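You operate a simulated robot arm through the tools that you are given. There is no shell and no other tool.

Carry out the task below with a simulated two-armed robot. There is one attempt and no reset: what you move stays moved.

JOB
Pick up the dust bag from the keybed of the grand piano with one hand, pass it to the other hand and put it on the top of the grey mat.

The check looks at the end state, three seconds after you hand in, the way a careful person would. Anything else that was tipped, shoved, dropped, spilled or broken makes it a failure.

ROBOT AND FRAMES
Two 7-joint arms with three-finger grippers on one trunk, on a base that moves. Base frame: it is fixed to the floor where the robot stands at the start and does not move with it; the origin is under the middle of the robot, x ahead of it, y to its left, z up; the surface under the hand at the start is at about z = 0.7. Readings come in m, degrees, newtons and seconds.
The left shoulder is at the start at [0.056, 0.154, 0.953], the right one opposite. With the tool pointing down near the work surface each hand reaches from about 0.26 to 0.66 m from the robot's upright axis, wherever it stands, measured 20 degrees to its own side. Places, roughly: top of the grey mat [4.3, 0.5, 0.8]. Payload 2.69 kg a hand.
The TCP of each hand is the grasp point between the finger pads, 0.029 m short of the fingertips. In the tool frame z runs along the fingers and y along their closing line. The gripper opens to 0.12 m; its body begins 0.078 m behind the TCP.
Orientation is that of the tool frame in the base frame, as [roll, pitch, yaw] about the fixed x, y, z axes, in that order (R = Rz(yaw) Ry(pitch) Rx(roll)). With the fingers straight down and closing along the base's y, the tool's x points along the base's -x, its y along +y and its z along -z.

CONTROLS
- The arms move only by the tool send_rows. It takes "left_deltas", "right_deltas" or both (then of equal length, played together; a hand with none holds still); each is a list of rows, each a list of 3 entries, a list of its own where there are three numbers: the shift along the tool's x, y, z in units of 50 mm (1.0 is 50 mm), then the turn, a rotation vector about the tool's x, y, z in units of 8 degrees (1.0 is 8 degrees), then the opening, from 0 (shut) to 1 (fully open). In form: [[[x, y, z], [rx, ry, rz], claw], ...]. A call has 1 to 20 rows; each row shifts and turns the commanded pose from where the row before left it, along the tool's axes as they then stand. A call with a number of a shift or a turn outside -1 to 1 is refused whole. Rows are played at 5 a second. More than 0.05 m and 8.6 degrees between two rows, or a gripper value outside its range, and nothing of the call is played. A pose out of reach is approached as far as the arm can. The call stops where the force on the tool passes 40 N (or 10 N more than at its start, if that is more) or the arm is blocked; 0.2 s more then pass. Each finger travels about 0.1362 m/s and halts on what it meets, pressing with about 33 N; the grip force reading is that of the motor and also rises with nothing between the fingers. The clock runs only during rows and for 0.2 s after the last one: add rows that do not move to give the fingers time. It gives the time, the measured TCP pose, the force on the tool (base axes), the opening and the grip force at its end, in the units of the frame above (readings bear some noise), with the torque about the TCP (base axes, N m) and any sound that the robot's microphone picked up, and new pictures: "views" is both (left out), scene, wrist or none (wrist: the cameras of the hands that moved).
- Cameras (640 x 400 px; columns grow to the right, rows downward): "scene" is now at [0.1745, 0.02, 1.1019]; the picture's right is [0.22, -0.98, 0.00], its down [-0.52, -0.12, -0.84] and it looks along [0.82, 0.18, -0.54] (base axes); focal length 222 px, centre (320, 200). "left" rides on the left gripper at [0.063, 0, -0.104] in its tool frame; the picture's right is [0.00, 1.00, 0.00], its down [-0.83, 0.00, -0.56] and it looks along [-0.56, 0.00, 0.83] (tool axes); focal length 275 px, centre (320, 200). "right" rides on the right gripper at [0.063, 0, -0.104] in its tool frame; the picture's right is [0.00, 1.00, 0.00], its down [-0.83, 0.00, -0.56] and it looks along [-0.56, 0.00, 0.83] (tool axes); focal length 275 px, centre (320, 200). There is no depth. A picture from a camera that has moved, and an enlarged one, comes with that camera's place and axes in the base frame and with its lens.
- lift_body(by): moves the trunk up (or, below 0, down) by that many m; the arms and the scene camera ride with it, the base frame stays. It gives what a move gives, with no picture.
- base_move(legs): drives the robot by 1 to 6 legs, each [ahead, left, turn to the left] in m, m and degrees, along the robot's own axes; the way and the turn of a leg run together, so that a leg with both is an arc; at most 1.5 m and 180 degrees a leg. The arms and the cameras ride along, it lands a little off, and it stops where it bumps. It gives what a move gives, and a new picture of the scene camera.
- turn_head(pan, tilt): turns the head with the scene camera to pan (to the left, within 80 degrees either way) and tilt (down, from -29 to 69), counted from straight ahead of the robot (the tilt from the chest, where the trunk bows). It gives what a move gives, and a new picture of the scene camera.
- zoom(camera, box): a new picture of the part [left, top, right, bottom] of that camera's present view, enlarged. It takes no simulated time.
- finish_job(): hands the job in; it is judged then, once.

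Nothing tells you exact positions but the pictures and the camera data. Unless the task says otherwise, let go and move clear before handing in.

The tools are called after "Emit:" as a command line: name --argument value ..., lists and objects as JSON in quotes. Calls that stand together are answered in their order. send_rows: Moves the arms, as the interface text tells. Its arguments: {"type":"object","properties":{"left_deltas":{"type":"array"},"right_deltas":{"type":"array"},"views":{"type":"string","enum":["both","scene","wrist","none"]}},"required":[]} The other tools are called the same way: lift_body (by) moves the trunk up or down; base_move (legs) drives the base; turn_head (pan, tilt) turns the head that bears the scene camera; zoom (camera, box) takes an enlarged picture of a part of a camera's view; finish_job () hands the job in.

At the start:

```text
clock: 0.0
left_eef_pos: [0.4537, 0.3038, 1.0019]
left_tcp_rot: [-180.0, 0.0, 180.0]
left_ft_force: [-0.1, 0.4, 0.6]
left_torque: [0.04, -0.03, 0.0]
left_width: 0.1201
left_grip_force: 0.0
right_eef_pos: [0.401, -0.0633, 0.9651]
right_tcp_rot: [-180.0, 0.1, 179.9]
right_ft_force: [0.6, 0.2, -0.6]
right_torque: [0.02, -0.04, 0.02]
right_width: 0.12
right_grip_force: 0.0
trunk travel left (down, up): [-0.325, 0.113]
robot x, y, heading: [0.0015, -0.0011, -0.0]
head pan, tilt (commanded): [12.6, 32.5]
```

scene: 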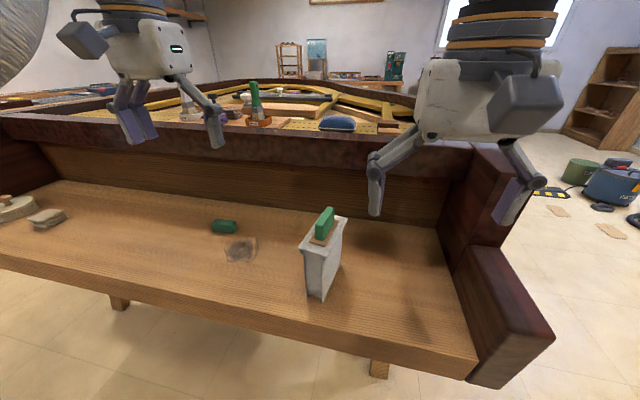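
right: 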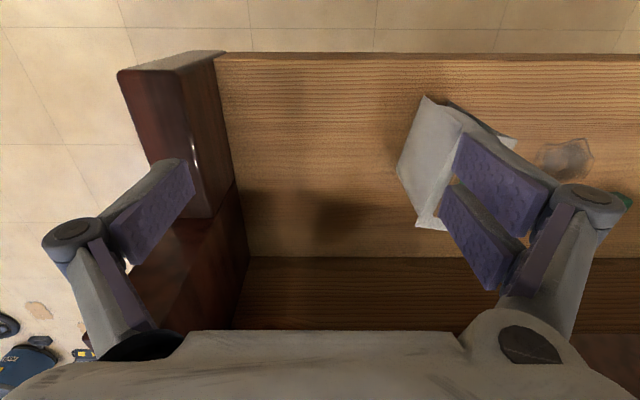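
left: 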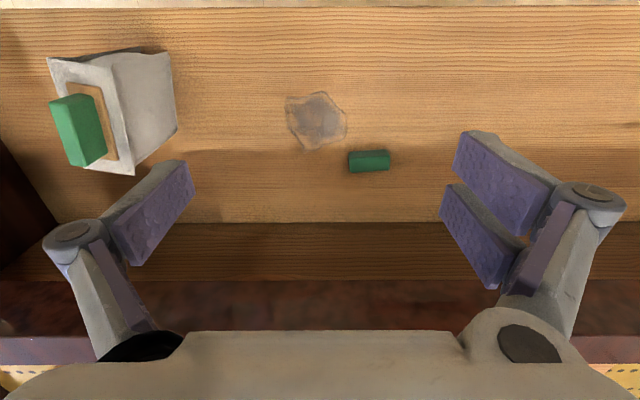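

The white dust bag with a green tab seems to be standing on the keybed, in front of and between the two hands, at roughly x 0.43, y 0.08. I'll look closer before I move anything.

Emit:
zoom --camera "scene" --box '[180, 180, 420, 330]'

Emit:
zoom --camera "left" --box '[0, 0, 400, 250]'

Emit:
zoom --camera "right" --box '[320, 50, 640, 250]'

```text
2.67 times, centred on (300, 255) of scene
camera zoom: at [0.1745, 0.02, 1.1019], right [0.22, -0.98, 0.0], down [-0.52, -0.12, -0.84], along [0.82, 0.18, -0.54], focal length 591 px, centre (373, 53)
```

zoom: 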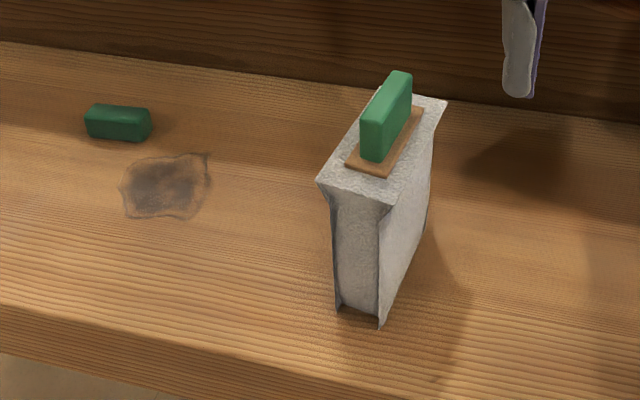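

```text
1.60 times, centred on (200, 125) of left
camera zoom: at [0.3912, 0.3031, 1.1067], right [0.0, 1.0, 0.0], down [0.83, 0.0, 0.56], along [0.56, 0.0, -0.83], focal length 440 px, centre (512, 320)
```

zoom: 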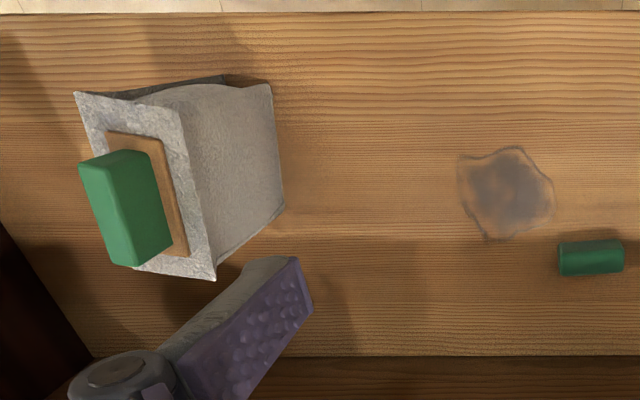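

```text
2.00 times, centred on (480, 150) of right
camera zoom: at [0.3385, -0.062, 1.069], right [0.0, 1.0, 0.0], down [0.83, 0.0, 0.56], along [0.56, 0.0, -0.83], focal length 551 px, centre (0, 300)
```

zoom: 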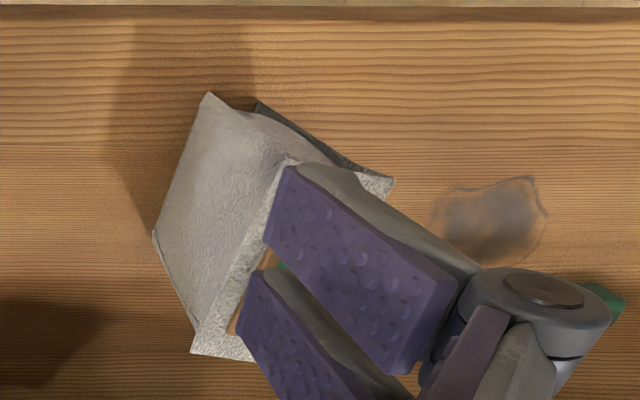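

The bag stands like a narrow box, with its long side roughly along x and a green block on a wooden collar at the top. I'll zoom in closer from both views so I can triangulate its corners.

Emit:
zoom --camera "scene" --box '[280, 195, 376, 255]'

Emit:
zoom --camera "left" --box '[30, 30, 222, 190]'

Emit:
turn_head --pan 0 --tilt 10

```text
6.67 times, centred on (328, 225) of scene
camera zoom: at [0.1745, 0.02, 1.1019], right [0.22, -0.98, 0.0], down [-0.52, -0.12, -0.84], along [0.82, 0.18, -0.54], focal length 1478 px, centre (267, 33)
```

zoom: 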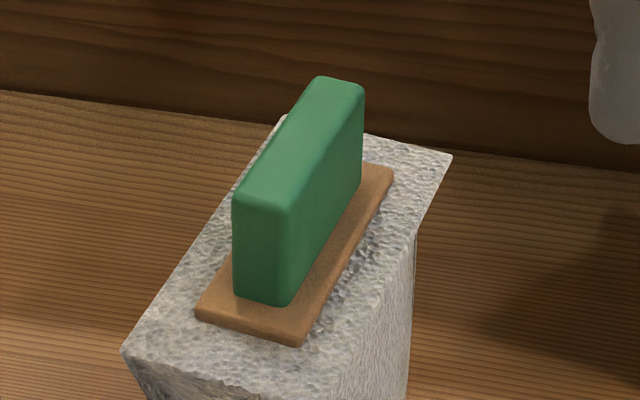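

```text
2.50 times, centred on (126, 110) of left
camera zoom: at [0.3912, 0.3031, 1.1067], right [0.0, 1.0, 0.0], down [0.83, 0.0, 0.56], along [0.56, 0.0, -0.83], focal length 688 px, centre (805, 425)
```

zoom: 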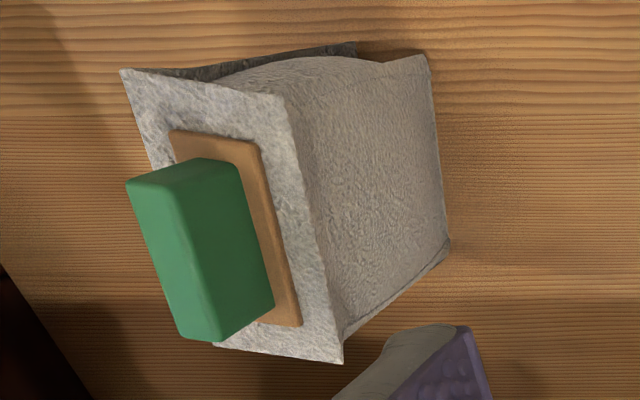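

```text
clock: 0.9
left_eef_pos: [0.4538, 0.3023, 1.0011]
left_tcp_rot: [-180.0, 0.0, -180.0]
left_ft_force: [-0.2, 0.2, 1.2]
left_torque: [0.01, 0.01, 0.01]
left_width: 0.12
left_grip_force: 0.2
right_eef_pos: [0.4015, -0.0622, 0.9651]
right_tcp_rot: [180.0, 0.1, 180.0]
right_ft_force: [-0.2, -0.9, 0.7]
right_torque: [0.02, 0.0, 0.01]
right_width: 0.1199
right_grip_force: 0.1
trunk travel left (down, up): [-0.325, 0.113]
robot x, y, heading: [-0.0011, 0.0023, 0.3]
head pan, tilt (commanded): [0.0, 10.0]
camera scene: at [0.1803, 0.0005, 1.1382], right [0.0, -1.0, 0.0], down [-0.17, 0.0, -0.98], along [0.98, 0.0, -0.17], focal length 222 px, centre (320, 200)
```

scene: 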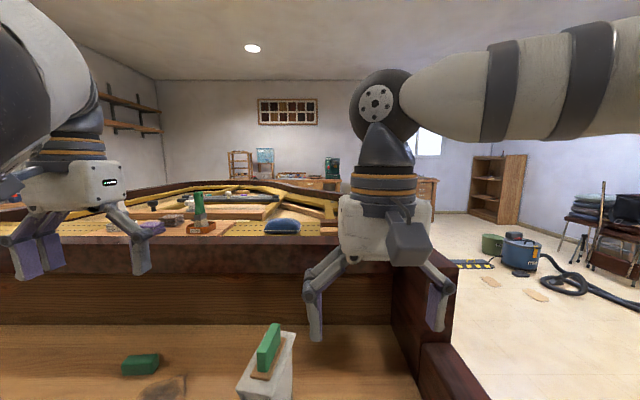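

The bag's top centre comes out near [0.48, 0.077], with the top of the bag at z≈0.83. The green handle spans z≈0.835–0.868, is about 14 mm thick and 57 mm long, and sits at a yaw of about -10°. Next I'll look for the grey mat and a way round the piano.

Emit:
zoom --camera "scene" --box '[180, 130, 480, 250]'

Emit:
turn_head --pan -60 --tilt 15

Emit:
turn_head --pan 60 --tilt 15

```text
2.13 times, centred on (330, 190) of scene
camera zoom: at [0.1803, 0.0005, 1.1382], right [0.0, -1.0, 0.0], down [-0.17, 0.0, -0.98], along [0.98, 0.0, -0.17], focal length 473 px, centre (299, 221)
```

zoom: 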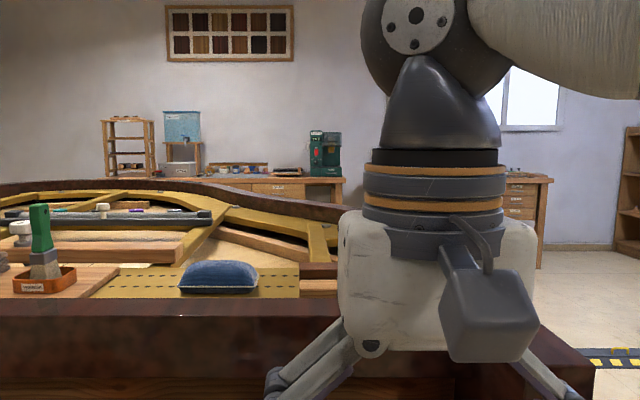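

```text
clock: 2.2
left_eef_pos: [0.4535, 0.3022, 1.0015]
left_tcp_rot: [-180.0, 0.1, -179.9]
left_ft_force: [0.2, 1.1, -0.7]
left_torque: [0.0, 0.03, -0.02]
left_width: 0.1202
left_grip_force: 0.0
right_eef_pos: [0.4014, -0.062, 0.9649]
right_tcp_rot: [180.0, 0.1, -180.0]
right_ft_force: [-0.3, -0.3, 0.0]
right_torque: [-0.01, -0.02, 0.01]
right_width: 0.1202
right_grip_force: 0.0
trunk travel left (down, up): [-0.325, 0.113]
robot x, y, heading: [-0.0027, -0.0015, 0.2]
head pan, tilt (commanded): [-60.0, 15.0]
camera scene: at [0.1341, -0.0803, 1.1301], right [-0.87, -0.5, 0.0], down [-0.13, 0.22, -0.97], along [0.48, -0.84, -0.26], focal length 222 px, centre (320, 200)
```

scene: 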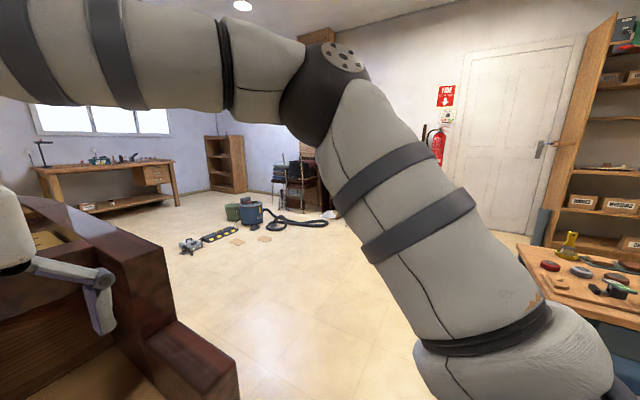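

```text
clock: 4.2
left_eef_pos: [0.4542, 0.3038, 1.0015]
left_tcp_rot: [-180.0, 0.0, -180.0]
left_ft_force: [-0.3, 0.2, 0.4]
left_torque: [-0.03, 0.01, -0.02]
left_width: 0.1197
left_grip_force: 0.0
right_eef_pos: [0.4015, -0.0622, 0.9643]
right_tcp_rot: [-180.0, 0.1, -180.0]
right_ft_force: [-0.2, -0.2, 0.8]
right_torque: [0.02, -0.02, -0.01]
right_width: 0.1203
right_grip_force: 0.0
trunk travel left (down, up): [-0.325, 0.113]
robot x, y, heading: [-0.0008, -0.0005, -0.1]
head pan, tilt (commanded): [60.0, 15.0]
camera scene: at [0.1341, 0.0814, 1.1301], right [0.87, -0.5, 0.0], down [-0.13, -0.22, -0.97], along [0.48, 0.84, -0.26], focal length 222 px, centre (320, 200)
```

scene: 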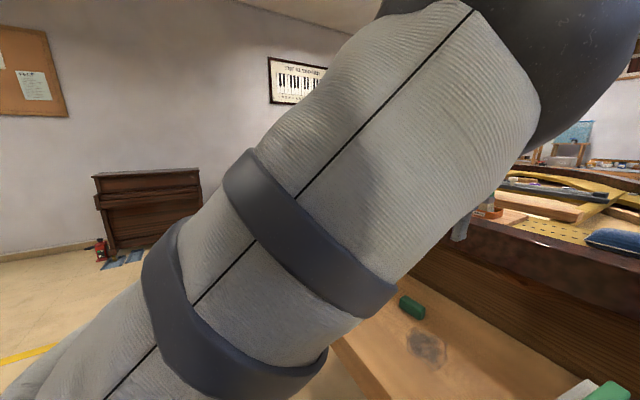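

The mat is about 4.3 m ahead, on the bench behind the piano, and the right side of the piano looks open for driving. My plan is for the left hand to tilt forward and grip the bag's body, then for the right hand to take the green handle from above. First I'll back up a little so the left arm has room.

Emit:
base_move --legs '[[-0.12, 0, 0]]'

Emit:
turn_head --pan 5 --tilt 35

```text
clock: 5.4
left_eef_pos: [0.3336, 0.3048, 1.0023]
left_tcp_rot: [180.0, 0.1, -180.0]
left_ft_force: [-0.5, -0.3, -0.3]
left_torque: [0.01, -0.01, 0.03]
left_width: 0.12
left_grip_force: 0.0
right_eef_pos: [0.2816, -0.0625, 0.9647]
right_tcp_rot: [-179.9, 0.1, 180.0]
right_ft_force: [-0.1, -0.4, -0.4]
right_torque: [0.0, -0.01, -0.03]
right_width: 0.1202
right_grip_force: 0.0
trunk travel left (down, up): [-0.325, 0.113]
robot x, y, heading: [-0.119, 0.0013, 0.1]
head pan, tilt (commanded): [60.0, 15.0]
camera scene: at [0.0139, 0.0814, 1.1302], right [0.87, -0.5, 0.0], down [-0.13, -0.22, -0.97], along [0.48, 0.84, -0.26], focal length 222 px, centre (320, 200)
```

scene: 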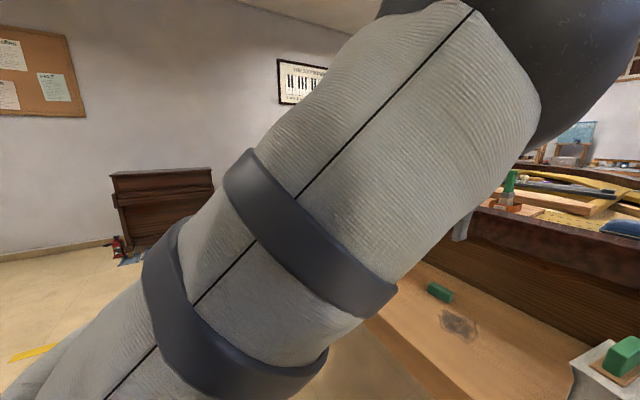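

```text
clock: 6.6
left_eef_pos: [0.3357, 0.303, 1.0014]
left_tcp_rot: [-180.0, 0.1, 180.0]
left_ft_force: [-0.1, 1.4, 0.0]
left_torque: [-0.01, -0.02, -0.02]
left_width: 0.1199
left_grip_force: 0.1
right_eef_pos: [0.282, -0.0634, 0.964]
right_tcp_rot: [180.0, 0.2, 179.9]
right_ft_force: [-0.1, -1.2, 0.4]
right_torque: [0.02, 0.04, -0.02]
right_width: 0.1199
right_grip_force: 0.0
trunk travel left (down, up): [-0.325, 0.113]
robot x, y, heading: [-0.1218, 0.0014, -0.0]
head pan, tilt (commanded): [5.0, 35.0]
camera scene: at [0.0557, 0.0083, 1.0981], right [0.09, -1.0, 0.0], down [-0.57, -0.05, -0.82], along [0.82, 0.07, -0.57], focal length 222 px, centre (320, 200)
```

scene: 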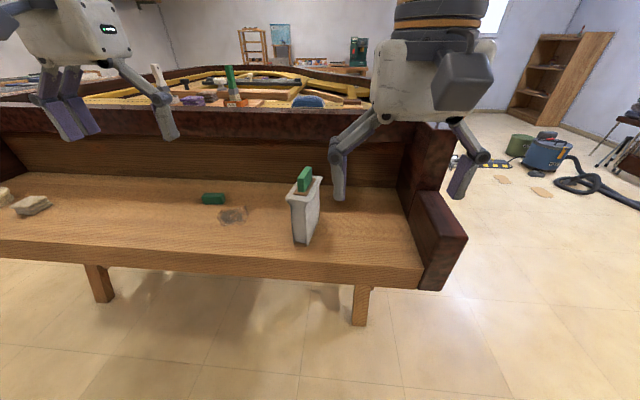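

The bag is where I estimated it. I'll move the left hand forward and the right hand out to the side, then yaw and tilt the left hand so its fingers point ahead and about 25° down.

Emit:
send_rows --left_deltas '[[[-0.8, 0, 0], [0, 0, 0], 1], [[-0.8, 0, 0], [0, 0, 0], 1], [[-0.8, 0, 0], [0, 0, 0], 1], [[0, 0, 0], [0, 0, 0.6], 1], [[0, 0, 0], [0, 0, 0.6], 1]]' --right_deltas '[[[0, -0.8, 0], [0, 0, 0], 1], [[0, -0.8, 0], [0, 0, 0], 1], [[0, -0.8, 0], [0, 0, 0], 1], [[0, -0.8, 0], [0, 0, 0], 1], [[0, 0, 0], [0, 0, 0], 1]]' --views "none"

Emit:
send_rows --left_deltas '[[[0, 0, 0], [0, -0.9, 0], 1], [[0, 0, 0], [0, -0.9, 0], 1], [[0, 0, 0], [0, -0.9, 0], 1], [[0, 0, 0], [0, -0.9, 0], 1], [[0, 0, 0], [0, -0.9, 0], 1], [[0, 0, 0], [0, -0.9, 0], 1], [[0, 0, 0], [0, -0.9, 0], 1], [[0, 0, 0], [0, -0.9, 0], 1], [[0, 0, 0], [0, -0.9, 0], 1], [[0, 0, 0], [0, 0, 0], 1]]' --views "both"

```text
clock: 7.8
left_eef_pos: [0.428, 0.3004, 0.9935]
left_tcp_rot: [-179.9, 0.0, 170.3]
left_ft_force: [-1.0, -0.2, -0.9]
left_torque: [-0.01, -0.03, -0.02]
left_width: 0.1203
left_grip_force: 0.0
left hand out of reach, approached as far as the arm can: row 3
right_eef_pos: [0.2821, -0.2232, 0.9648]
right_tcp_rot: [180.0, 0.2, 179.9]
right_ft_force: [-0.4, 0.3, 0.4]
right_torque: [0.01, -0.02, 0.02]
right_width: 0.1201
right_grip_force: 0.1
trunk travel left (down, up): [-0.325, 0.113]
robot x, y, heading: [-0.1205, 0.0009, 0.0]
head pan, tilt (commanded): [5.0, 35.0]
```

```text
clock: 10.0
left_eef_pos: [0.4435, 0.3223, 0.992]
left_tcp_rot: [179.9, 64.9, 170.3]
left_ft_force: [0.0, -0.7, -0.2]
left_torque: [0.01, 0.04, -0.01]
left_width: 0.1199
left_grip_force: 0.0
left hand out of reach, approached as far as the arm can: row 5, 6, 7, 8
right_eef_pos: [0.2818, -0.2231, 0.9657]
right_tcp_rot: [179.9, 0.1, 180.0]
right_ft_force: [0.3, 0.1, 1.0]
right_torque: [0.02, 0.01, 0.01]
right_width: 0.1199
right_grip_force: 0.1
trunk travel left (down, up): [-0.325, 0.113]
robot x, y, heading: [-0.1184, 0.0025, -0.0]
head pan, tilt (commanded): [5.0, 35.0]
camera scene: at [0.0557, 0.0082, 1.0981], right [0.09, -1.0, 0.0], down [-0.57, -0.05, -0.82], along [0.82, 0.07, -0.57], focal length 222 px, centre (320, 200)
camera left: at [0.3244, 0.3423, 0.9802], right [0.17, 0.99, 0.0], down [-0.15, 0.02, 0.99], along [0.97, -0.17, 0.15], focal length 275 px, centre (320, 200)
```

scene: 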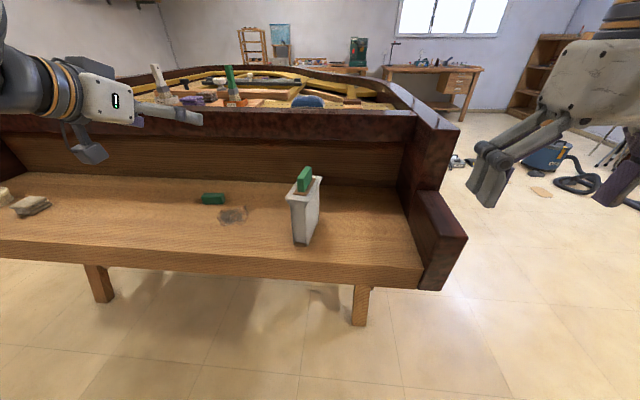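
left: 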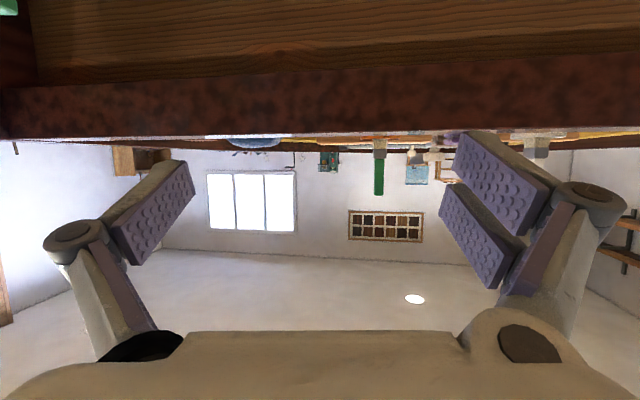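

The left hand is now tilted as I wanted. Next I'll slide it over to just above the bag, clear of the handle.

Emit:
send_rows --left_deltas '[[[0.06, -0.67, 0.2], [0, 0, 0], 1], [[0.06, -0.67, 0.2], [0, 0, 0], 1], [[0.06, -0.67, 0.2], [0, 0, 0], 1], [[0.06, -0.67, 0.2], [0, 0, 0], 1], [[0.06, -0.67, 0.2], [0, 0, 0], 1], [[0.06, -0.67, 0.2], [0, 0, 0], 1], [[0, -0.67, 0.2], [0, 0, 0], 1], [[0, 0, 0], [0, 0, 0], 1]]' --views "both"

```text
clock: 11.8
left_eef_pos: [0.5296, 0.1557, 0.8961]
left_tcp_rot: [-179.9, 64.7, 170.4]
left_ft_force: [0.4, 0.0, -0.5]
left_torque: [0.02, 0.02, -0.02]
left_width: 0.1202
left_grip_force: 0.1
left hand out of reach, approached as far as the arm can: row 1, 2, 3, 4, 5, 6, 7
right_eef_pos: [0.2813, -0.2227, 0.965]
right_tcp_rot: [-180.0, 0.1, -180.0]
right_ft_force: [0.0, -0.2, 0.1]
right_torque: [0.01, -0.02, -0.01]
right_width: 0.1201
right_grip_force: 0.1
trunk travel left (down, up): [-0.325, 0.113]
robot x, y, heading: [-0.1188, 0.001, 0.1]
head pan, tilt (commanded): [5.0, 35.0]
camera scene: at [0.0557, 0.0083, 1.0981], right [0.09, -1.0, 0.0], down [-0.57, -0.05, -0.82], along [0.82, 0.07, -0.57], focal length 222 px, centre (320, 200)
camera left: at [0.4113, 0.1765, 0.8845], right [0.17, 0.99, 0.0], down [-0.15, 0.02, 0.99], along [0.97, -0.17, 0.15], focal length 275 px, centre (320, 200)
```

scene: 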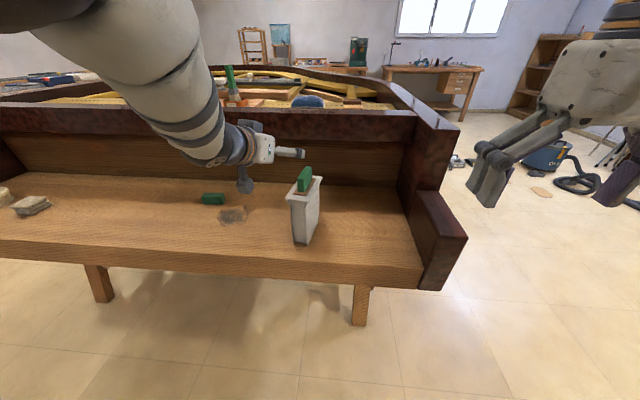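
left: 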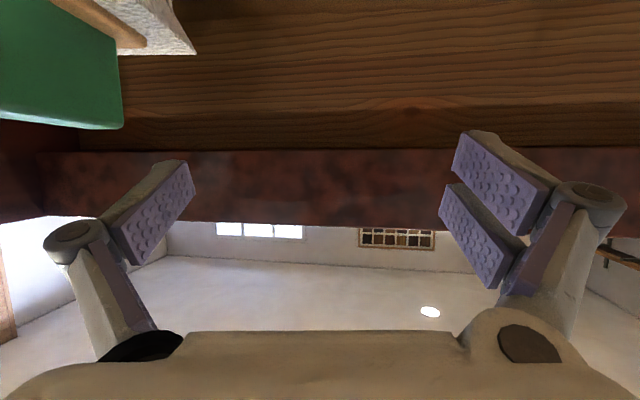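

The arm couldn't reach that spot with so flat a tilt, and it drifted forward and to the left of the bag. I'll raise the hand straight up first, then reduce the tilt to about 45°, which should be easier to reach.

Emit:
send_rows --left_deltas '[[[-0.73, 0, -0.34], [0, 0, 0], 1], [[-0.73, 0, -0.34], [0, 0, 0], 1], [[0, 0, 0], [0, 0.85, 0], 1], [[0, 0, 0], [0, 0.85, 0], 1], [[0, 0, 0], [0, 0.8, 0], 1], [[0, 0, 0], [0, 0, 0], 1]]' --views "both"

```text
clock: 13.2
left_eef_pos: [0.5645, 0.168, 0.9618]
left_tcp_rot: [-180.0, 44.8, 170.4]
left_ft_force: [-0.1, 0.2, -0.4]
left_torque: [0.0, -0.01, -0.03]
left_width: 0.1197
left_grip_force: 0.1
left hand out of reach, approached as far as the arm can: row 1, 2
right_eef_pos: [0.2807, -0.2224, 0.9646]
right_tcp_rot: [180.0, 0.1, 180.0]
right_ft_force: [-0.6, 0.4, 0.0]
right_torque: [-0.03, -0.02, -0.02]
right_width: 0.1202
right_grip_force: 0.1
trunk travel left (down, up): [-0.325, 0.113]
robot x, y, heading: [-0.1204, 0.0019, -0.2]
head pan, tilt (commanded): [5.0, 35.0]
camera scene: at [0.0556, 0.0081, 1.0981], right [0.09, -1.0, 0.0], down [-0.57, -0.05, -0.82], along [0.82, 0.07, -0.57], focal length 222 px, centre (320, 200)
camera left: at [0.4474, 0.1883, 0.992], right [0.17, 0.99, 0.0], down [0.2, -0.04, 0.98], along [0.97, -0.17, -0.2], focal length 275 px, centre (320, 200)
```

scene: 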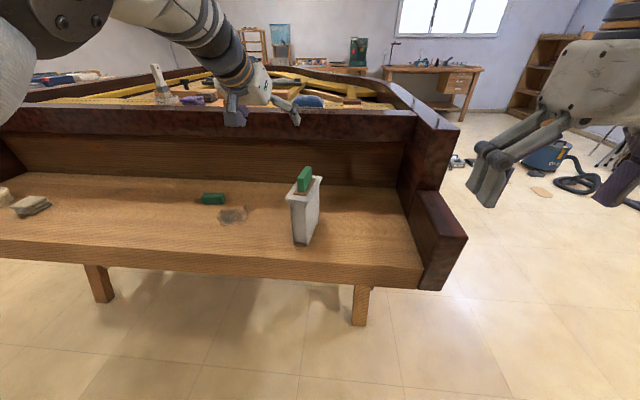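
left: 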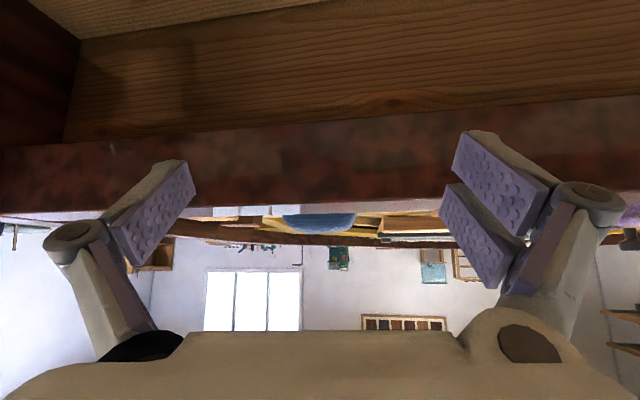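

At 45° the hand stays in reach. I'll bring it back toward the robot and over the near half of the bag, keeping it above the handle.

Emit:
send_rows --left_deltas '[[[0.4, -0.414, -0.216], [0, 0, 0], 1], [[0.4, -0.414, -0.216], [0, 0, 0], 1], [[0.4, -0.414, -0.216], [0, 0, 0], 1], [[0.4, -0.414, -0.216], [0, 0, 0], 1], [[0.4, -0.414, -0.216], [0, 0, 0], 1], [[0, 0, 0], [0, 0, 0], 1]]' --views "both"

```text
clock: 14.6
left_eef_pos: [0.5368, 0.0984, 0.9048]
left_tcp_rot: [-180.0, 44.8, 170.4]
left_ft_force: [-0.9, 0.4, 0.5]
left_torque: [0.04, -0.02, -0.02]
left_width: 0.1201
left_grip_force: 0.0
left hand out of reach, approached as far as the arm can: row 2, 3, 4, 5
right_eef_pos: [0.2819, -0.2214, 0.9648]
right_tcp_rot: [179.9, 0.1, 179.9]
right_ft_force: [0.2, 0.1, -0.5]
right_torque: [-0.01, -0.02, 0.0]
right_width: 0.1201
right_grip_force: 0.0
trunk travel left (down, up): [-0.325, 0.113]
robot x, y, heading: [-0.1169, 0.0026, -0.1]
head pan, tilt (commanded): [5.0, 35.0]
camera scene: at [0.0557, 0.0082, 1.0981], right [0.09, -1.0, 0.0], down [-0.57, -0.05, -0.82], along [0.82, 0.07, -0.57], focal length 222 px, centre (320, 200)
camera left: at [0.421, 0.1186, 0.9362], right [0.17, 0.99, 0.0], down [0.2, -0.04, 0.98], along [0.97, -0.17, -0.2], focal length 275 px, centre (320, 200)
```

scene: 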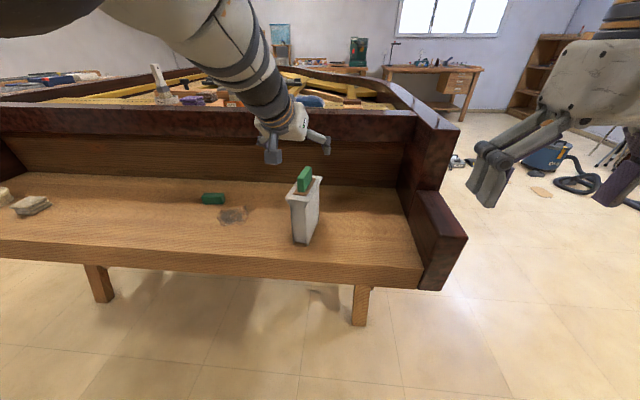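
left: 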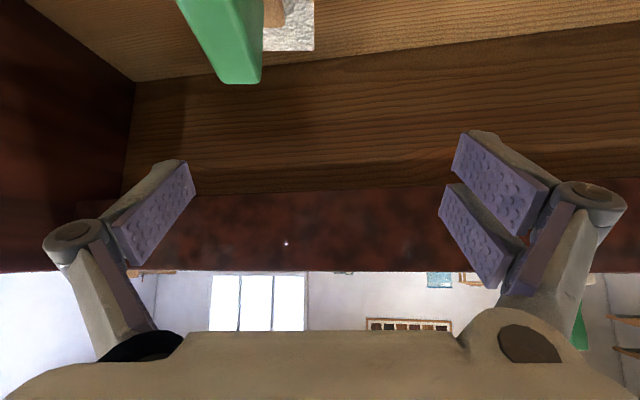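

Pointing forward while reaching across the middle is the awkward part for this arm; it reached further in when the target was out to its left. So I'll lift the left hand clear, drive the base to the right so the bag sits on the robot's left, and try again.

Emit:
send_rows --left_deltas '[[[0.0, 0.8, 0], [0, 0, 0], 1], [[0, 0.8, 0], [0, 0, 0], 1], [[0, 0.8, 0], [0, 0, 0], 1], [[0, 0.6, 0], [0, 0, 0], 1], [[-0.6, 0, -0.6], [0, 0, 0], 1], [[-0.6, 0, -0.6], [0, 0, 0], 1], [[0, 0, 0], [0, 0, 0], 1]]' --views "scene"

```text
clock: 16.2
left_eef_pos: [0.5638, 0.2485, 0.9908]
left_tcp_rot: [-180.0, 44.8, 170.4]
left_ft_force: [0.0, -0.5, 0.1]
left_torque: [-0.01, 0.01, 0.02]
left_width: 0.1202
left_grip_force: 0.0
right_eef_pos: [0.282, -0.2224, 0.9646]
right_tcp_rot: [179.9, 0.1, 180.0]
right_ft_force: [0.7, -0.1, -0.7]
right_torque: [0.03, 0.01, -0.03]
right_width: 0.1199
right_grip_force: 0.0
trunk travel left (down, up): [-0.325, 0.113]
robot x, y, heading: [-0.118, 0.0049, 0.2]
head pan, tilt (commanded): [5.0, 35.0]
camera scene: at [0.0558, 0.0082, 1.0981], right [0.09, -1.0, 0.0], down [-0.57, -0.05, -0.82], along [0.82, 0.07, -0.57], focal length 222 px, centre (320, 200)
```

scene: 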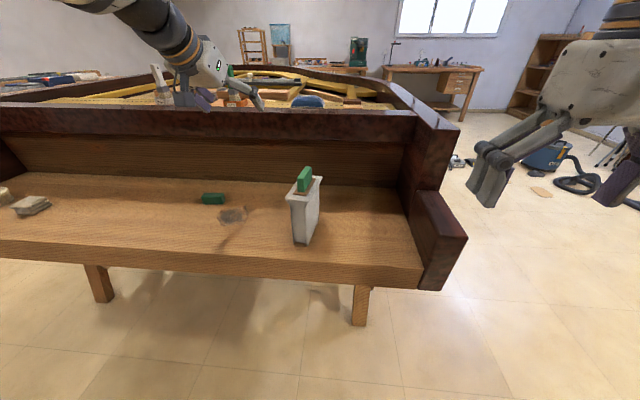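

No reach problems there. Before driving right, I'll check the bench on that side so the base and right arm don't hit it.

Emit:
turn_head --pan -80 --tilt 30

Emit:
turn_head --pan -35 --tilt 40

```text
clock: 17.8
left_eef_pos: [0.5631, 0.2469, 0.9909]
left_tcp_rot: [180.0, 44.9, 170.4]
left_ft_force: [0.2, 0.4, -0.2]
left_torque: [-0.01, 0.02, -0.02]
left_width: 0.1199
left_grip_force: 0.1
right_eef_pos: [0.2817, -0.2217, 0.9654]
right_tcp_rot: [180.0, 0.2, 179.9]
right_ft_force: [-0.4, 0.9, 0.1]
right_torque: [-0.04, -0.01, -0.03]
right_width: 0.1202
right_grip_force: 0.0
trunk travel left (down, up): [-0.325, 0.113]
robot x, y, heading: [-0.1185, -0.0015, -0.0]
head pan, tilt (commanded): [-80.0, 30.0]
camera scene: at [-0.0162, -0.0886, 1.1059], right [-0.98, -0.17, 0.0], down [-0.09, 0.49, -0.87], along [0.15, -0.85, -0.5], focal length 222 px, centre (320, 200)
```

scene: 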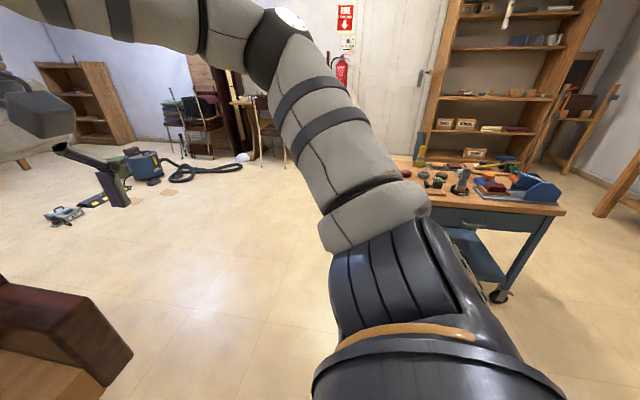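

```text
clock: 18.9
left_eef_pos: [0.5624, 0.247, 0.9908]
left_tcp_rot: [-180.0, 44.9, 170.4]
left_ft_force: [0.9, 0.4, 0.0]
left_torque: [0.02, -0.02, 0.01]
left_width: 0.12
left_grip_force: 0.0
right_eef_pos: [0.2819, -0.2224, 0.9642]
right_tcp_rot: [-180.0, 0.2, -179.9]
right_ft_force: [0.1, -0.2, -0.3]
right_torque: [-0.01, 0.04, 0.02]
right_width: 0.1203
right_grip_force: 0.0
trunk travel left (down, up): [-0.325, 0.113]
robot x, y, heading: [-0.1138, 0.0004, 0.1]
head pan, tilt (commanded): [-35.0, 40.0]
camera scene: at [0.0376, -0.0483, 1.0906], right [-0.57, -0.82, 0.0], down [-0.53, 0.37, -0.77], along [0.63, -0.44, -0.64], focal length 222 px, centre (320, 200)
```

scene: 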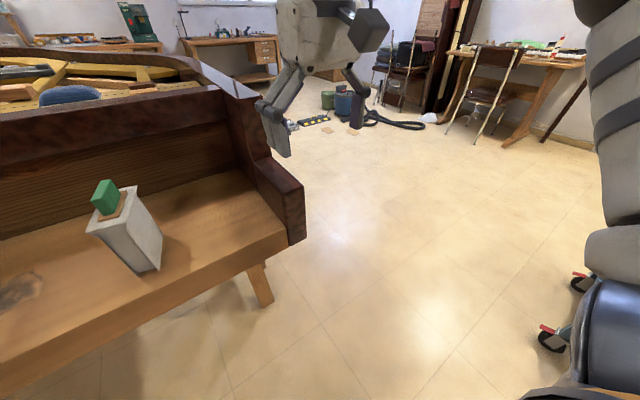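

The tool cart's near edge is at about y = -1.06, so there's plenty of room to shift the base about 0.28 m right. I'll do that and look back at the bag.

Emit:
base_move --legs '[[0, -0.28, 0]]'

Emit:
turn_head --pan 30 --tilt 38

```text
clock: 21.7
left_eef_pos: [0.5637, -0.031, 0.9922]
left_tcp_rot: [-179.9, 44.8, 170.4]
left_ft_force: [0.1, -0.5, 0.5]
left_torque: [-0.01, 0.01, 0.03]
left_width: 0.1197
left_grip_force: 0.0
right_eef_pos: [0.2824, -0.5, 0.9637]
right_tcp_rot: [180.0, 0.1, 180.0]
right_ft_force: [0.2, -0.8, 0.5]
right_torque: [0.0, 0.03, -0.03]
right_width: 0.1201
right_grip_force: 0.0
trunk travel left (down, up): [-0.325, 0.113]
robot x, y, heading: [-0.1207, -0.2783, 0.1]
head pan, tilt (commanded): [-35.0, 40.0]
camera scene: at [0.0377, -0.3259, 1.0906], right [-0.57, -0.82, 0.0], down [-0.53, 0.37, -0.77], along [0.63, -0.44, -0.64], focal length 222 px, centre (320, 200)
```

scene: 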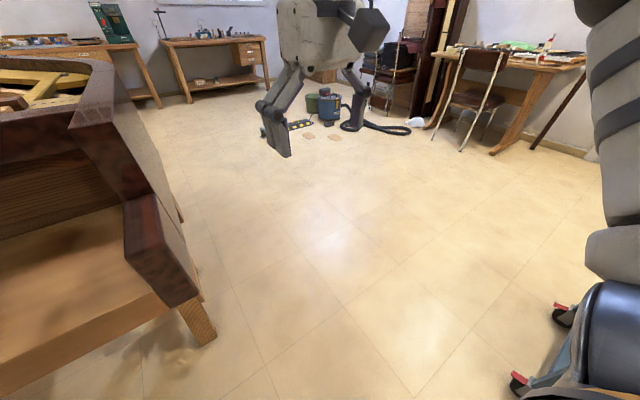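

```text
clock: 23.0
left_eef_pos: [0.563, -0.0306, 0.9902]
left_tcp_rot: [180.0, 44.8, 170.4]
left_ft_force: [0.4, -0.2, 0.4]
left_torque: [0.02, 0.01, -0.02]
left_width: 0.1199
left_grip_force: 0.1
right_eef_pos: [0.2825, -0.5005, 0.9649]
right_tcp_rot: [179.9, 0.1, 180.0]
right_ft_force: [0.0, 0.7, 1.6]
right_torque: [-0.02, -0.01, 0.05]
right_width: 0.1201
right_grip_force: 0.0
trunk travel left (down, up): [-0.325, 0.113]
robot x, y, heading: [-0.1186, -0.2767, 0.2]
head pan, tilt (commanded): [30.0, 38.0]
camera scene: at [0.0428, -0.2338, 1.0936], right [0.5, -0.87, 0.0], down [-0.53, -0.31, -0.79], along [0.68, 0.39, -0.62], focal length 222 px, centre (320, 200)
```

scene: 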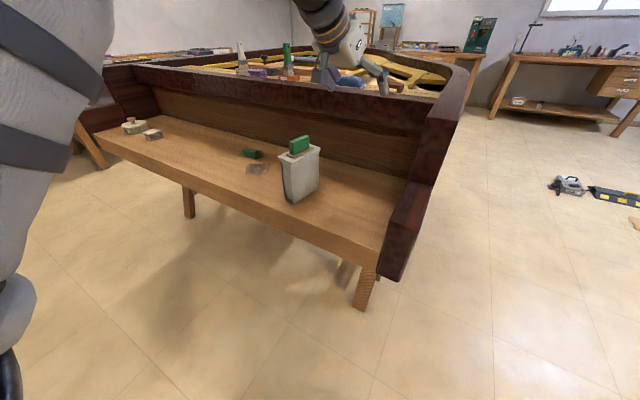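

The new viewpoint shows the bag from another side, so I'll zoom in to refine its geometry.

Emit:
zoom --camera "scene" --box '[252, 125, 348, 215]'

```text
4.44 times, centred on (300, 170) of scene
camera zoom: at [0.0428, -0.2338, 1.0936], right [0.5, -0.87, 0.0], down [-0.53, -0.31, -0.79], along [0.68, 0.39, -0.62], focal length 986 px, centre (409, 333)
```

zoom: 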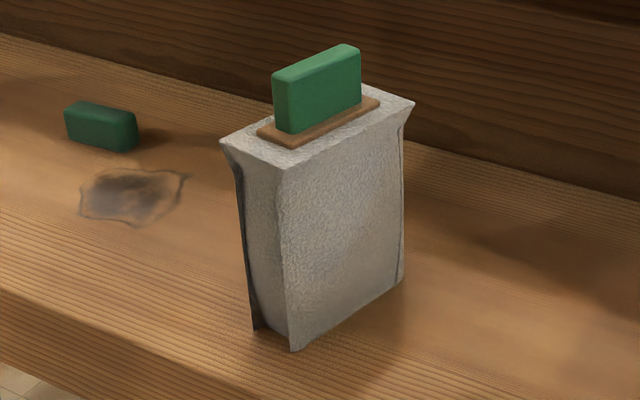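

The bag's base centre is near [0.477, 0.075], its yaw is about -10.5°, its body about 33–40 mm wide, and its rim at z≈0.83. Now I'll move the tilted left hand above the near half of the bag.

Emit:
send_rows --left_deltas '[[[0.512, 0.372, -0.282], [0, 0, 0], 1], [[0.512, 0.372, -0.282], [0, 0, 0], 1], [[0.512, 0.372, -0.282], [0, 0, 0], 1], [[0.512, 0.372, -0.282], [0, 0, 0], 1], [[0.512, 0.372, -0.282], [0, 0, 0], 1], [[0, 0, 0], [0, 0, 0], 1]]' --views "both"

```text
clock: 24.4
left_eef_pos: [0.4406, 0.084, 0.9509]
left_tcp_rot: [-179.9, 44.8, 170.4]
left_ft_force: [-0.6, 1.3, -0.7]
left_torque: [-0.01, 0.04, 0.01]
left_width: 0.1198
left_grip_force: 0.0
left hand out of reach, approached as far as the arm can: row 1
right_eef_pos: [0.2815, -0.4992, 0.9642]
right_tcp_rot: [180.0, 0.1, 179.9]
right_ft_force: [0.9, 1.1, -0.4]
right_torque: [0.01, -0.01, 0.01]
right_width: 0.1198
right_grip_force: 0.1
trunk travel left (down, up): [-0.325, 0.113]
robot x, y, heading: [-0.1198, -0.2745, 0.1]
head pan, tilt (commanded): [30.0, 38.0]
camera scene: at [0.0428, -0.2338, 1.0935], right [0.5, -0.87, 0.0], down [-0.53, -0.31, -0.79], along [0.68, 0.39, -0.62], focal length 222 px, centre (320, 200)
camera left: at [0.3244, 0.1046, 0.9813], right [0.17, 0.99, 0.0], down [0.19, -0.04, 0.98], along [0.97, -0.17, -0.2], focal length 275 px, centre (320, 200)
```

scene: 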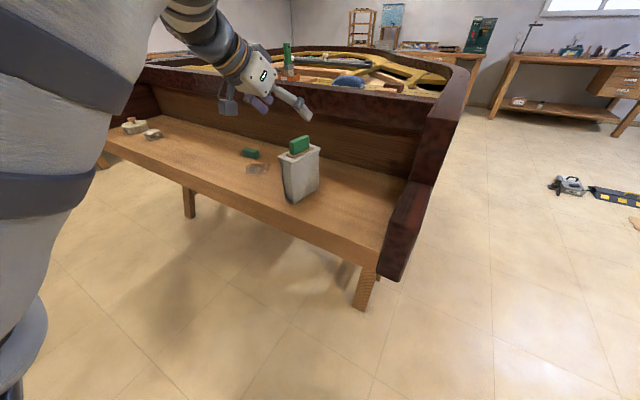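
left: 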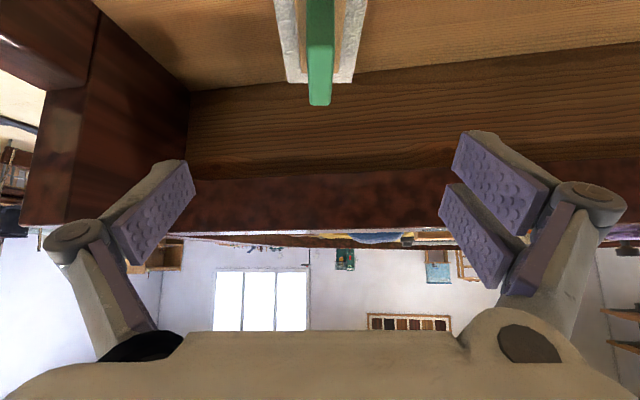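

The handle is centred between the fingers, and this time the hand landed exactly on target. I'll tilt 10° flatter and descend partway.

Emit:
send_rows --left_deltas '[[[0, 0, 0], [0, -0.625, 0], 1], [[0, 0, 0], [0, -0.625, 0], 1], [[0.638, 0, 0.5365], [0, 0, 0], 1], [[0.638, 0, 0.5365], [0, 0, 0], 1], [[0, 0, 0], [0, 0, 0], 1]]' --views "both"

```text
clock: 25.6
left_eef_pos: [0.4472, 0.0846, 0.8686]
left_tcp_rot: [-179.9, 54.9, 170.5]
left_ft_force: [0.5, 1.5, -0.2]
left_torque: [-0.02, 0.03, 0.04]
left_width: 0.1201
left_grip_force: 0.1
right_eef_pos: [0.2814, -0.4994, 0.9642]
right_tcp_rot: [180.0, 0.0, -179.9]
right_ft_force: [1.0, -0.1, -0.1]
right_torque: [0.01, -0.02, -0.03]
right_width: 0.1199
right_grip_force: 0.0
trunk travel left (down, up): [-0.325, 0.113]
robot x, y, heading: [-0.119, -0.2771, -0.0]
head pan, tilt (commanded): [30.0, 38.0]
camera scene: at [0.0426, -0.2338, 1.0936], right [0.5, -0.87, 0.0], down [-0.53, -0.31, -0.79], along [0.68, 0.39, -0.62], focal length 222 px, centre (320, 200)
camera left: at [0.3283, 0.1048, 0.8772], right [0.17, 0.99, 0.0], down [0.02, -0.01, 1.0], along [0.99, -0.17, -0.02], focal length 275 px, centre (320, 200)
```

scene: 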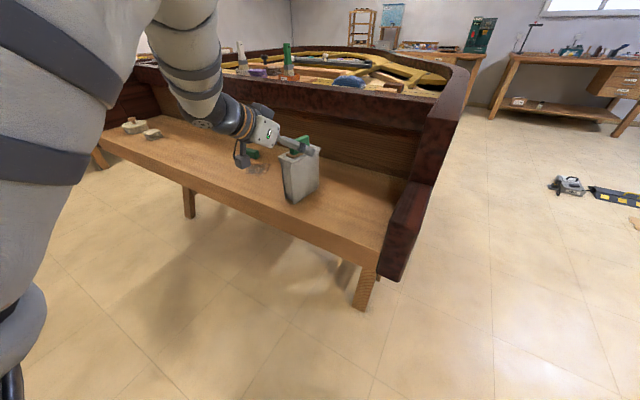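
left: 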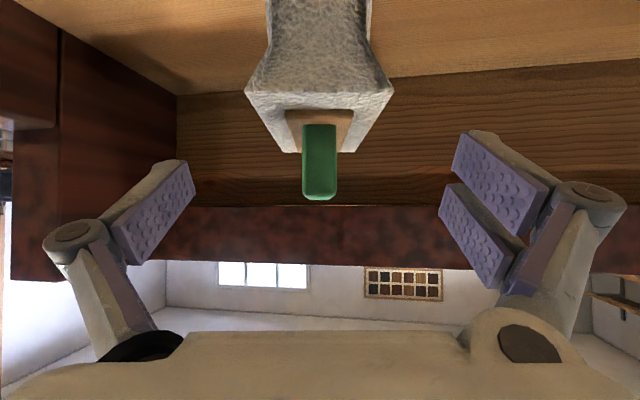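

The bag is exactly centred between the open fingers. I'll finish the descent, check, then close gently.

Emit:
send_rows --left_deltas '[[[0.638, 0, 0.5365], [0, 0, 0], 1], [[0.638, 0, 0.5365], [0, 0, 0], 1], [[0, 0, 0], [0, 0, 0], 1]]' --views "both"

Emit:
zoom --camera "scene" --box '[212, 95, 372, 220]'

```text
clock: 26.4
left_eef_pos: [0.4544, 0.0824, 0.7847]
left_tcp_rot: [180.0, 54.8, 170.4]
left_ft_force: [0.1, -0.3, -0.1]
left_torque: [-0.04, -0.02, 0.0]
left_width: 0.1198
left_grip_force: 0.0
right_eef_pos: [0.2817, -0.5001, 0.9645]
right_tcp_rot: [180.0, 0.1, 179.9]
right_ft_force: [0.0, 0.8, 0.1]
right_torque: [0.0, 0.01, 0.0]
right_width: 0.1199
right_grip_force: 0.1
trunk travel left (down, up): [-0.325, 0.113]
robot x, y, heading: [-0.1197, -0.2754, 0.0]
head pan, tilt (commanded): [30.0, 38.0]
camera scene: at [0.0426, -0.2338, 1.0936], right [0.5, -0.87, 0.0], down [-0.53, -0.31, -0.79], along [0.68, 0.39, -0.62], focal length 222 px, centre (320, 200)
camera left: at [0.3347, 0.1029, 0.7945], right [0.17, 0.99, 0.0], down [0.02, -0.01, 1.0], along [0.99, -0.17, -0.02], focal length 275 px, centre (320, 200)
```

scene: 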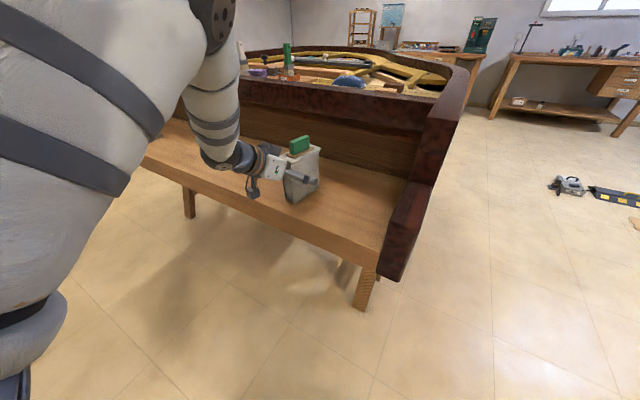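
left: 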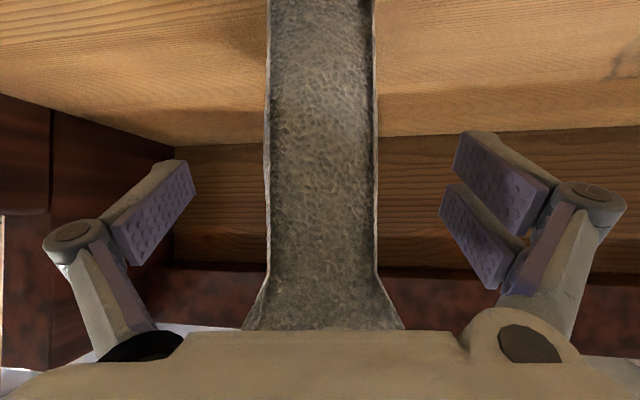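

```text
3.20 times, centred on (292, 158) of scene
camera zoom: at [0.0426, -0.2338, 1.0936], right [0.5, -0.87, 0.0], down [-0.53, -0.31, -0.79], along [0.68, 0.39, -0.62], focal length 710 px, centre (410, 336)
```

zoom: 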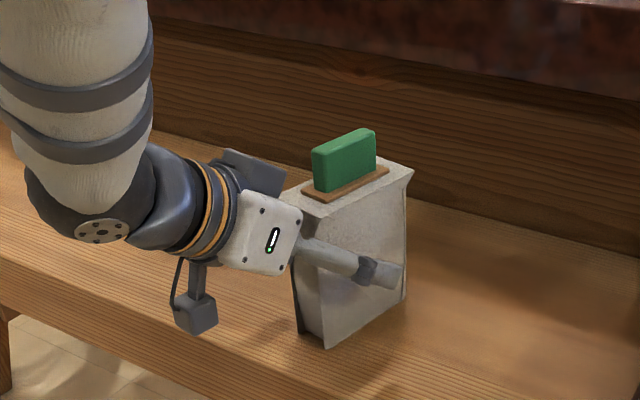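

The position is good: the bag body sits centred between the pads, below the rim. I'll close slowly until the fingers grip.

Emit:
send_rows --left_deltas '[[[0, 0, 0], [0, 0, 0], 0.7], [[0, 0, 0], [0, 0, 0], 0.5], [[0, 0, 0], [0, 0, 0], 0.42], [[0, 0, 0], [0, 0, 0], 0.38], [[0, 0, 0], [0, 0, 0], 0.34], [[0, 0, 0], [0, 0, 0], 0.3], [[0, 0, 0], [0, 0, 0], 0.26], [[0, 0, 0], [0, 0, 0], 0.2], [[0, 0, 0], [0, 0, 0], 0.1], [[0, 0, 0], [0, 0, 0], 0], [[0, 0, 0], [0, 0, 0], 0]]' --views "both"

```text
clock: 28.8
left_eef_pos: [0.4536, 0.0832, 0.7852]
left_tcp_rot: [180.0, 54.9, 170.4]
left_ft_force: [0.4, 0.6, 0.7]
left_torque: [0.12, -0.03, 0.03]
left_width: 0.0556
left_grip_force: 33.4
right_eef_pos: [0.2817, -0.4996, 0.964]
right_tcp_rot: [-180.0, 0.2, -180.0]
right_ft_force: [0.5, -0.7, 0.3]
right_torque: [-0.02, -0.01, 0.03]
right_width: 0.1199
right_grip_force: 0.0
trunk travel left (down, up): [-0.325, 0.113]
robot x, y, heading: [-0.1148, -0.2778, -0.4]
head pan, tilt (commanded): [30.0, 38.0]
camera scene: at [0.0427, -0.2337, 1.0936], right [0.5, -0.87, 0.0], down [-0.53, -0.31, -0.79], along [0.68, 0.39, -0.62], focal length 222 px, centre (320, 200)
camera left: at [0.3348, 0.1029, 0.7948], right [0.17, 0.99, 0.0], down [0.02, -0.01, 1.0], along [0.99, -0.17, -0.02], focal length 275 px, centre (320, 200)
```

scene: 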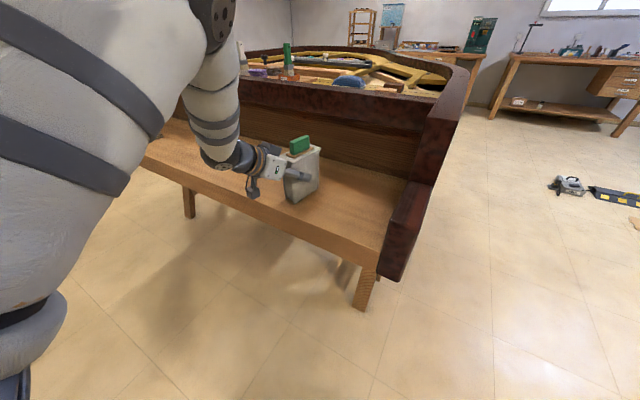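
left: 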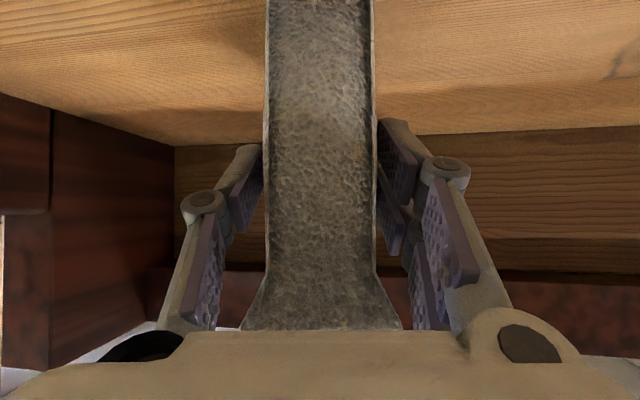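

The grip is firm at 33 N with a 56 mm opening, and the bag hasn't shifted. I'll lift straight up slowly.

Emit:
send_rows --left_deltas '[[[-0.33, 0, -0.23], [0, 0, 0], 0], [[-0.33, 0, -0.23], [0, 0, 0], 0], [[-0.33, 0, -0.23], [0, 0, 0], 0], [[-0.33, 0, -0.23], [0, 0, 0], 0], [[0, 0, 0], [0, 0, 0], 0]]' --views "both"

Emit:
zoom --camera "scene" --box '[212, 80, 372, 220]'

```text
clock: 30.0
left_eef_pos: [0.4548, 0.0825, 0.8662]
left_tcp_rot: [180.0, 54.8, 170.5]
left_ft_force: [-0.2, -0.4, -1.6]
left_torque: [0.0, 0.05, 0.01]
left_width: 0.0552
left_grip_force: 32.9
right_eef_pos: [0.2811, -0.4996, 0.9654]
right_tcp_rot: [-179.9, 0.1, 179.9]
right_ft_force: [-0.2, 0.3, -0.5]
right_torque: [-0.01, 0.03, -0.04]
right_width: 0.1201
right_grip_force: 0.1
trunk travel left (down, up): [-0.325, 0.113]
robot x, y, heading: [-0.118, -0.2785, -0.0]
head pan, tilt (commanded): [30.0, 38.0]
camera scene: at [0.0429, -0.2336, 1.0935], right [0.5, -0.87, 0.0], down [-0.53, -0.31, -0.79], along [0.68, 0.39, -0.62], focal length 222 px, centre (320, 200)
camera left: at [0.3349, 0.1027, 0.8757], right [0.17, 0.99, 0.0], down [0.02, -0.01, 1.0], along [0.99, -0.17, -0.02], focal length 275 px, centre (320, 200)
```

scene: 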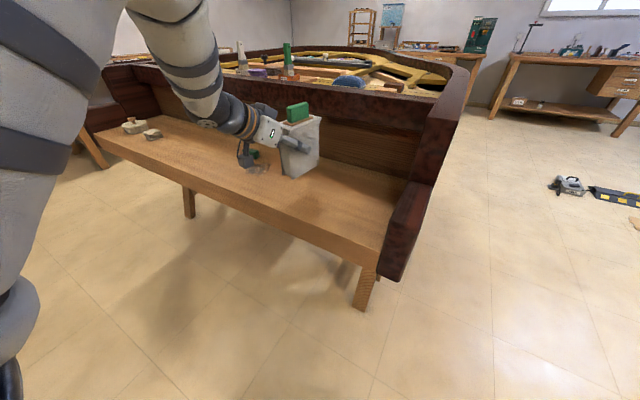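
left: 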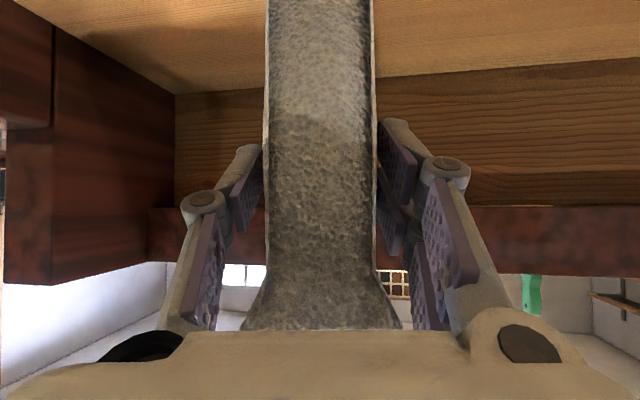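

```text
2.86 times, centred on (292, 150) of scene
camera zoom: at [0.0429, -0.2336, 1.0935], right [0.5, -0.87, 0.0], down [-0.53, -0.31, -0.79], along [0.68, 0.39, -0.62], focal length 634 px, centre (400, 343)
```

zoom: 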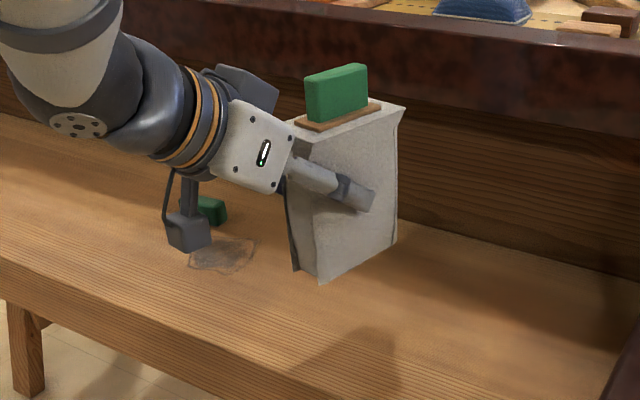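

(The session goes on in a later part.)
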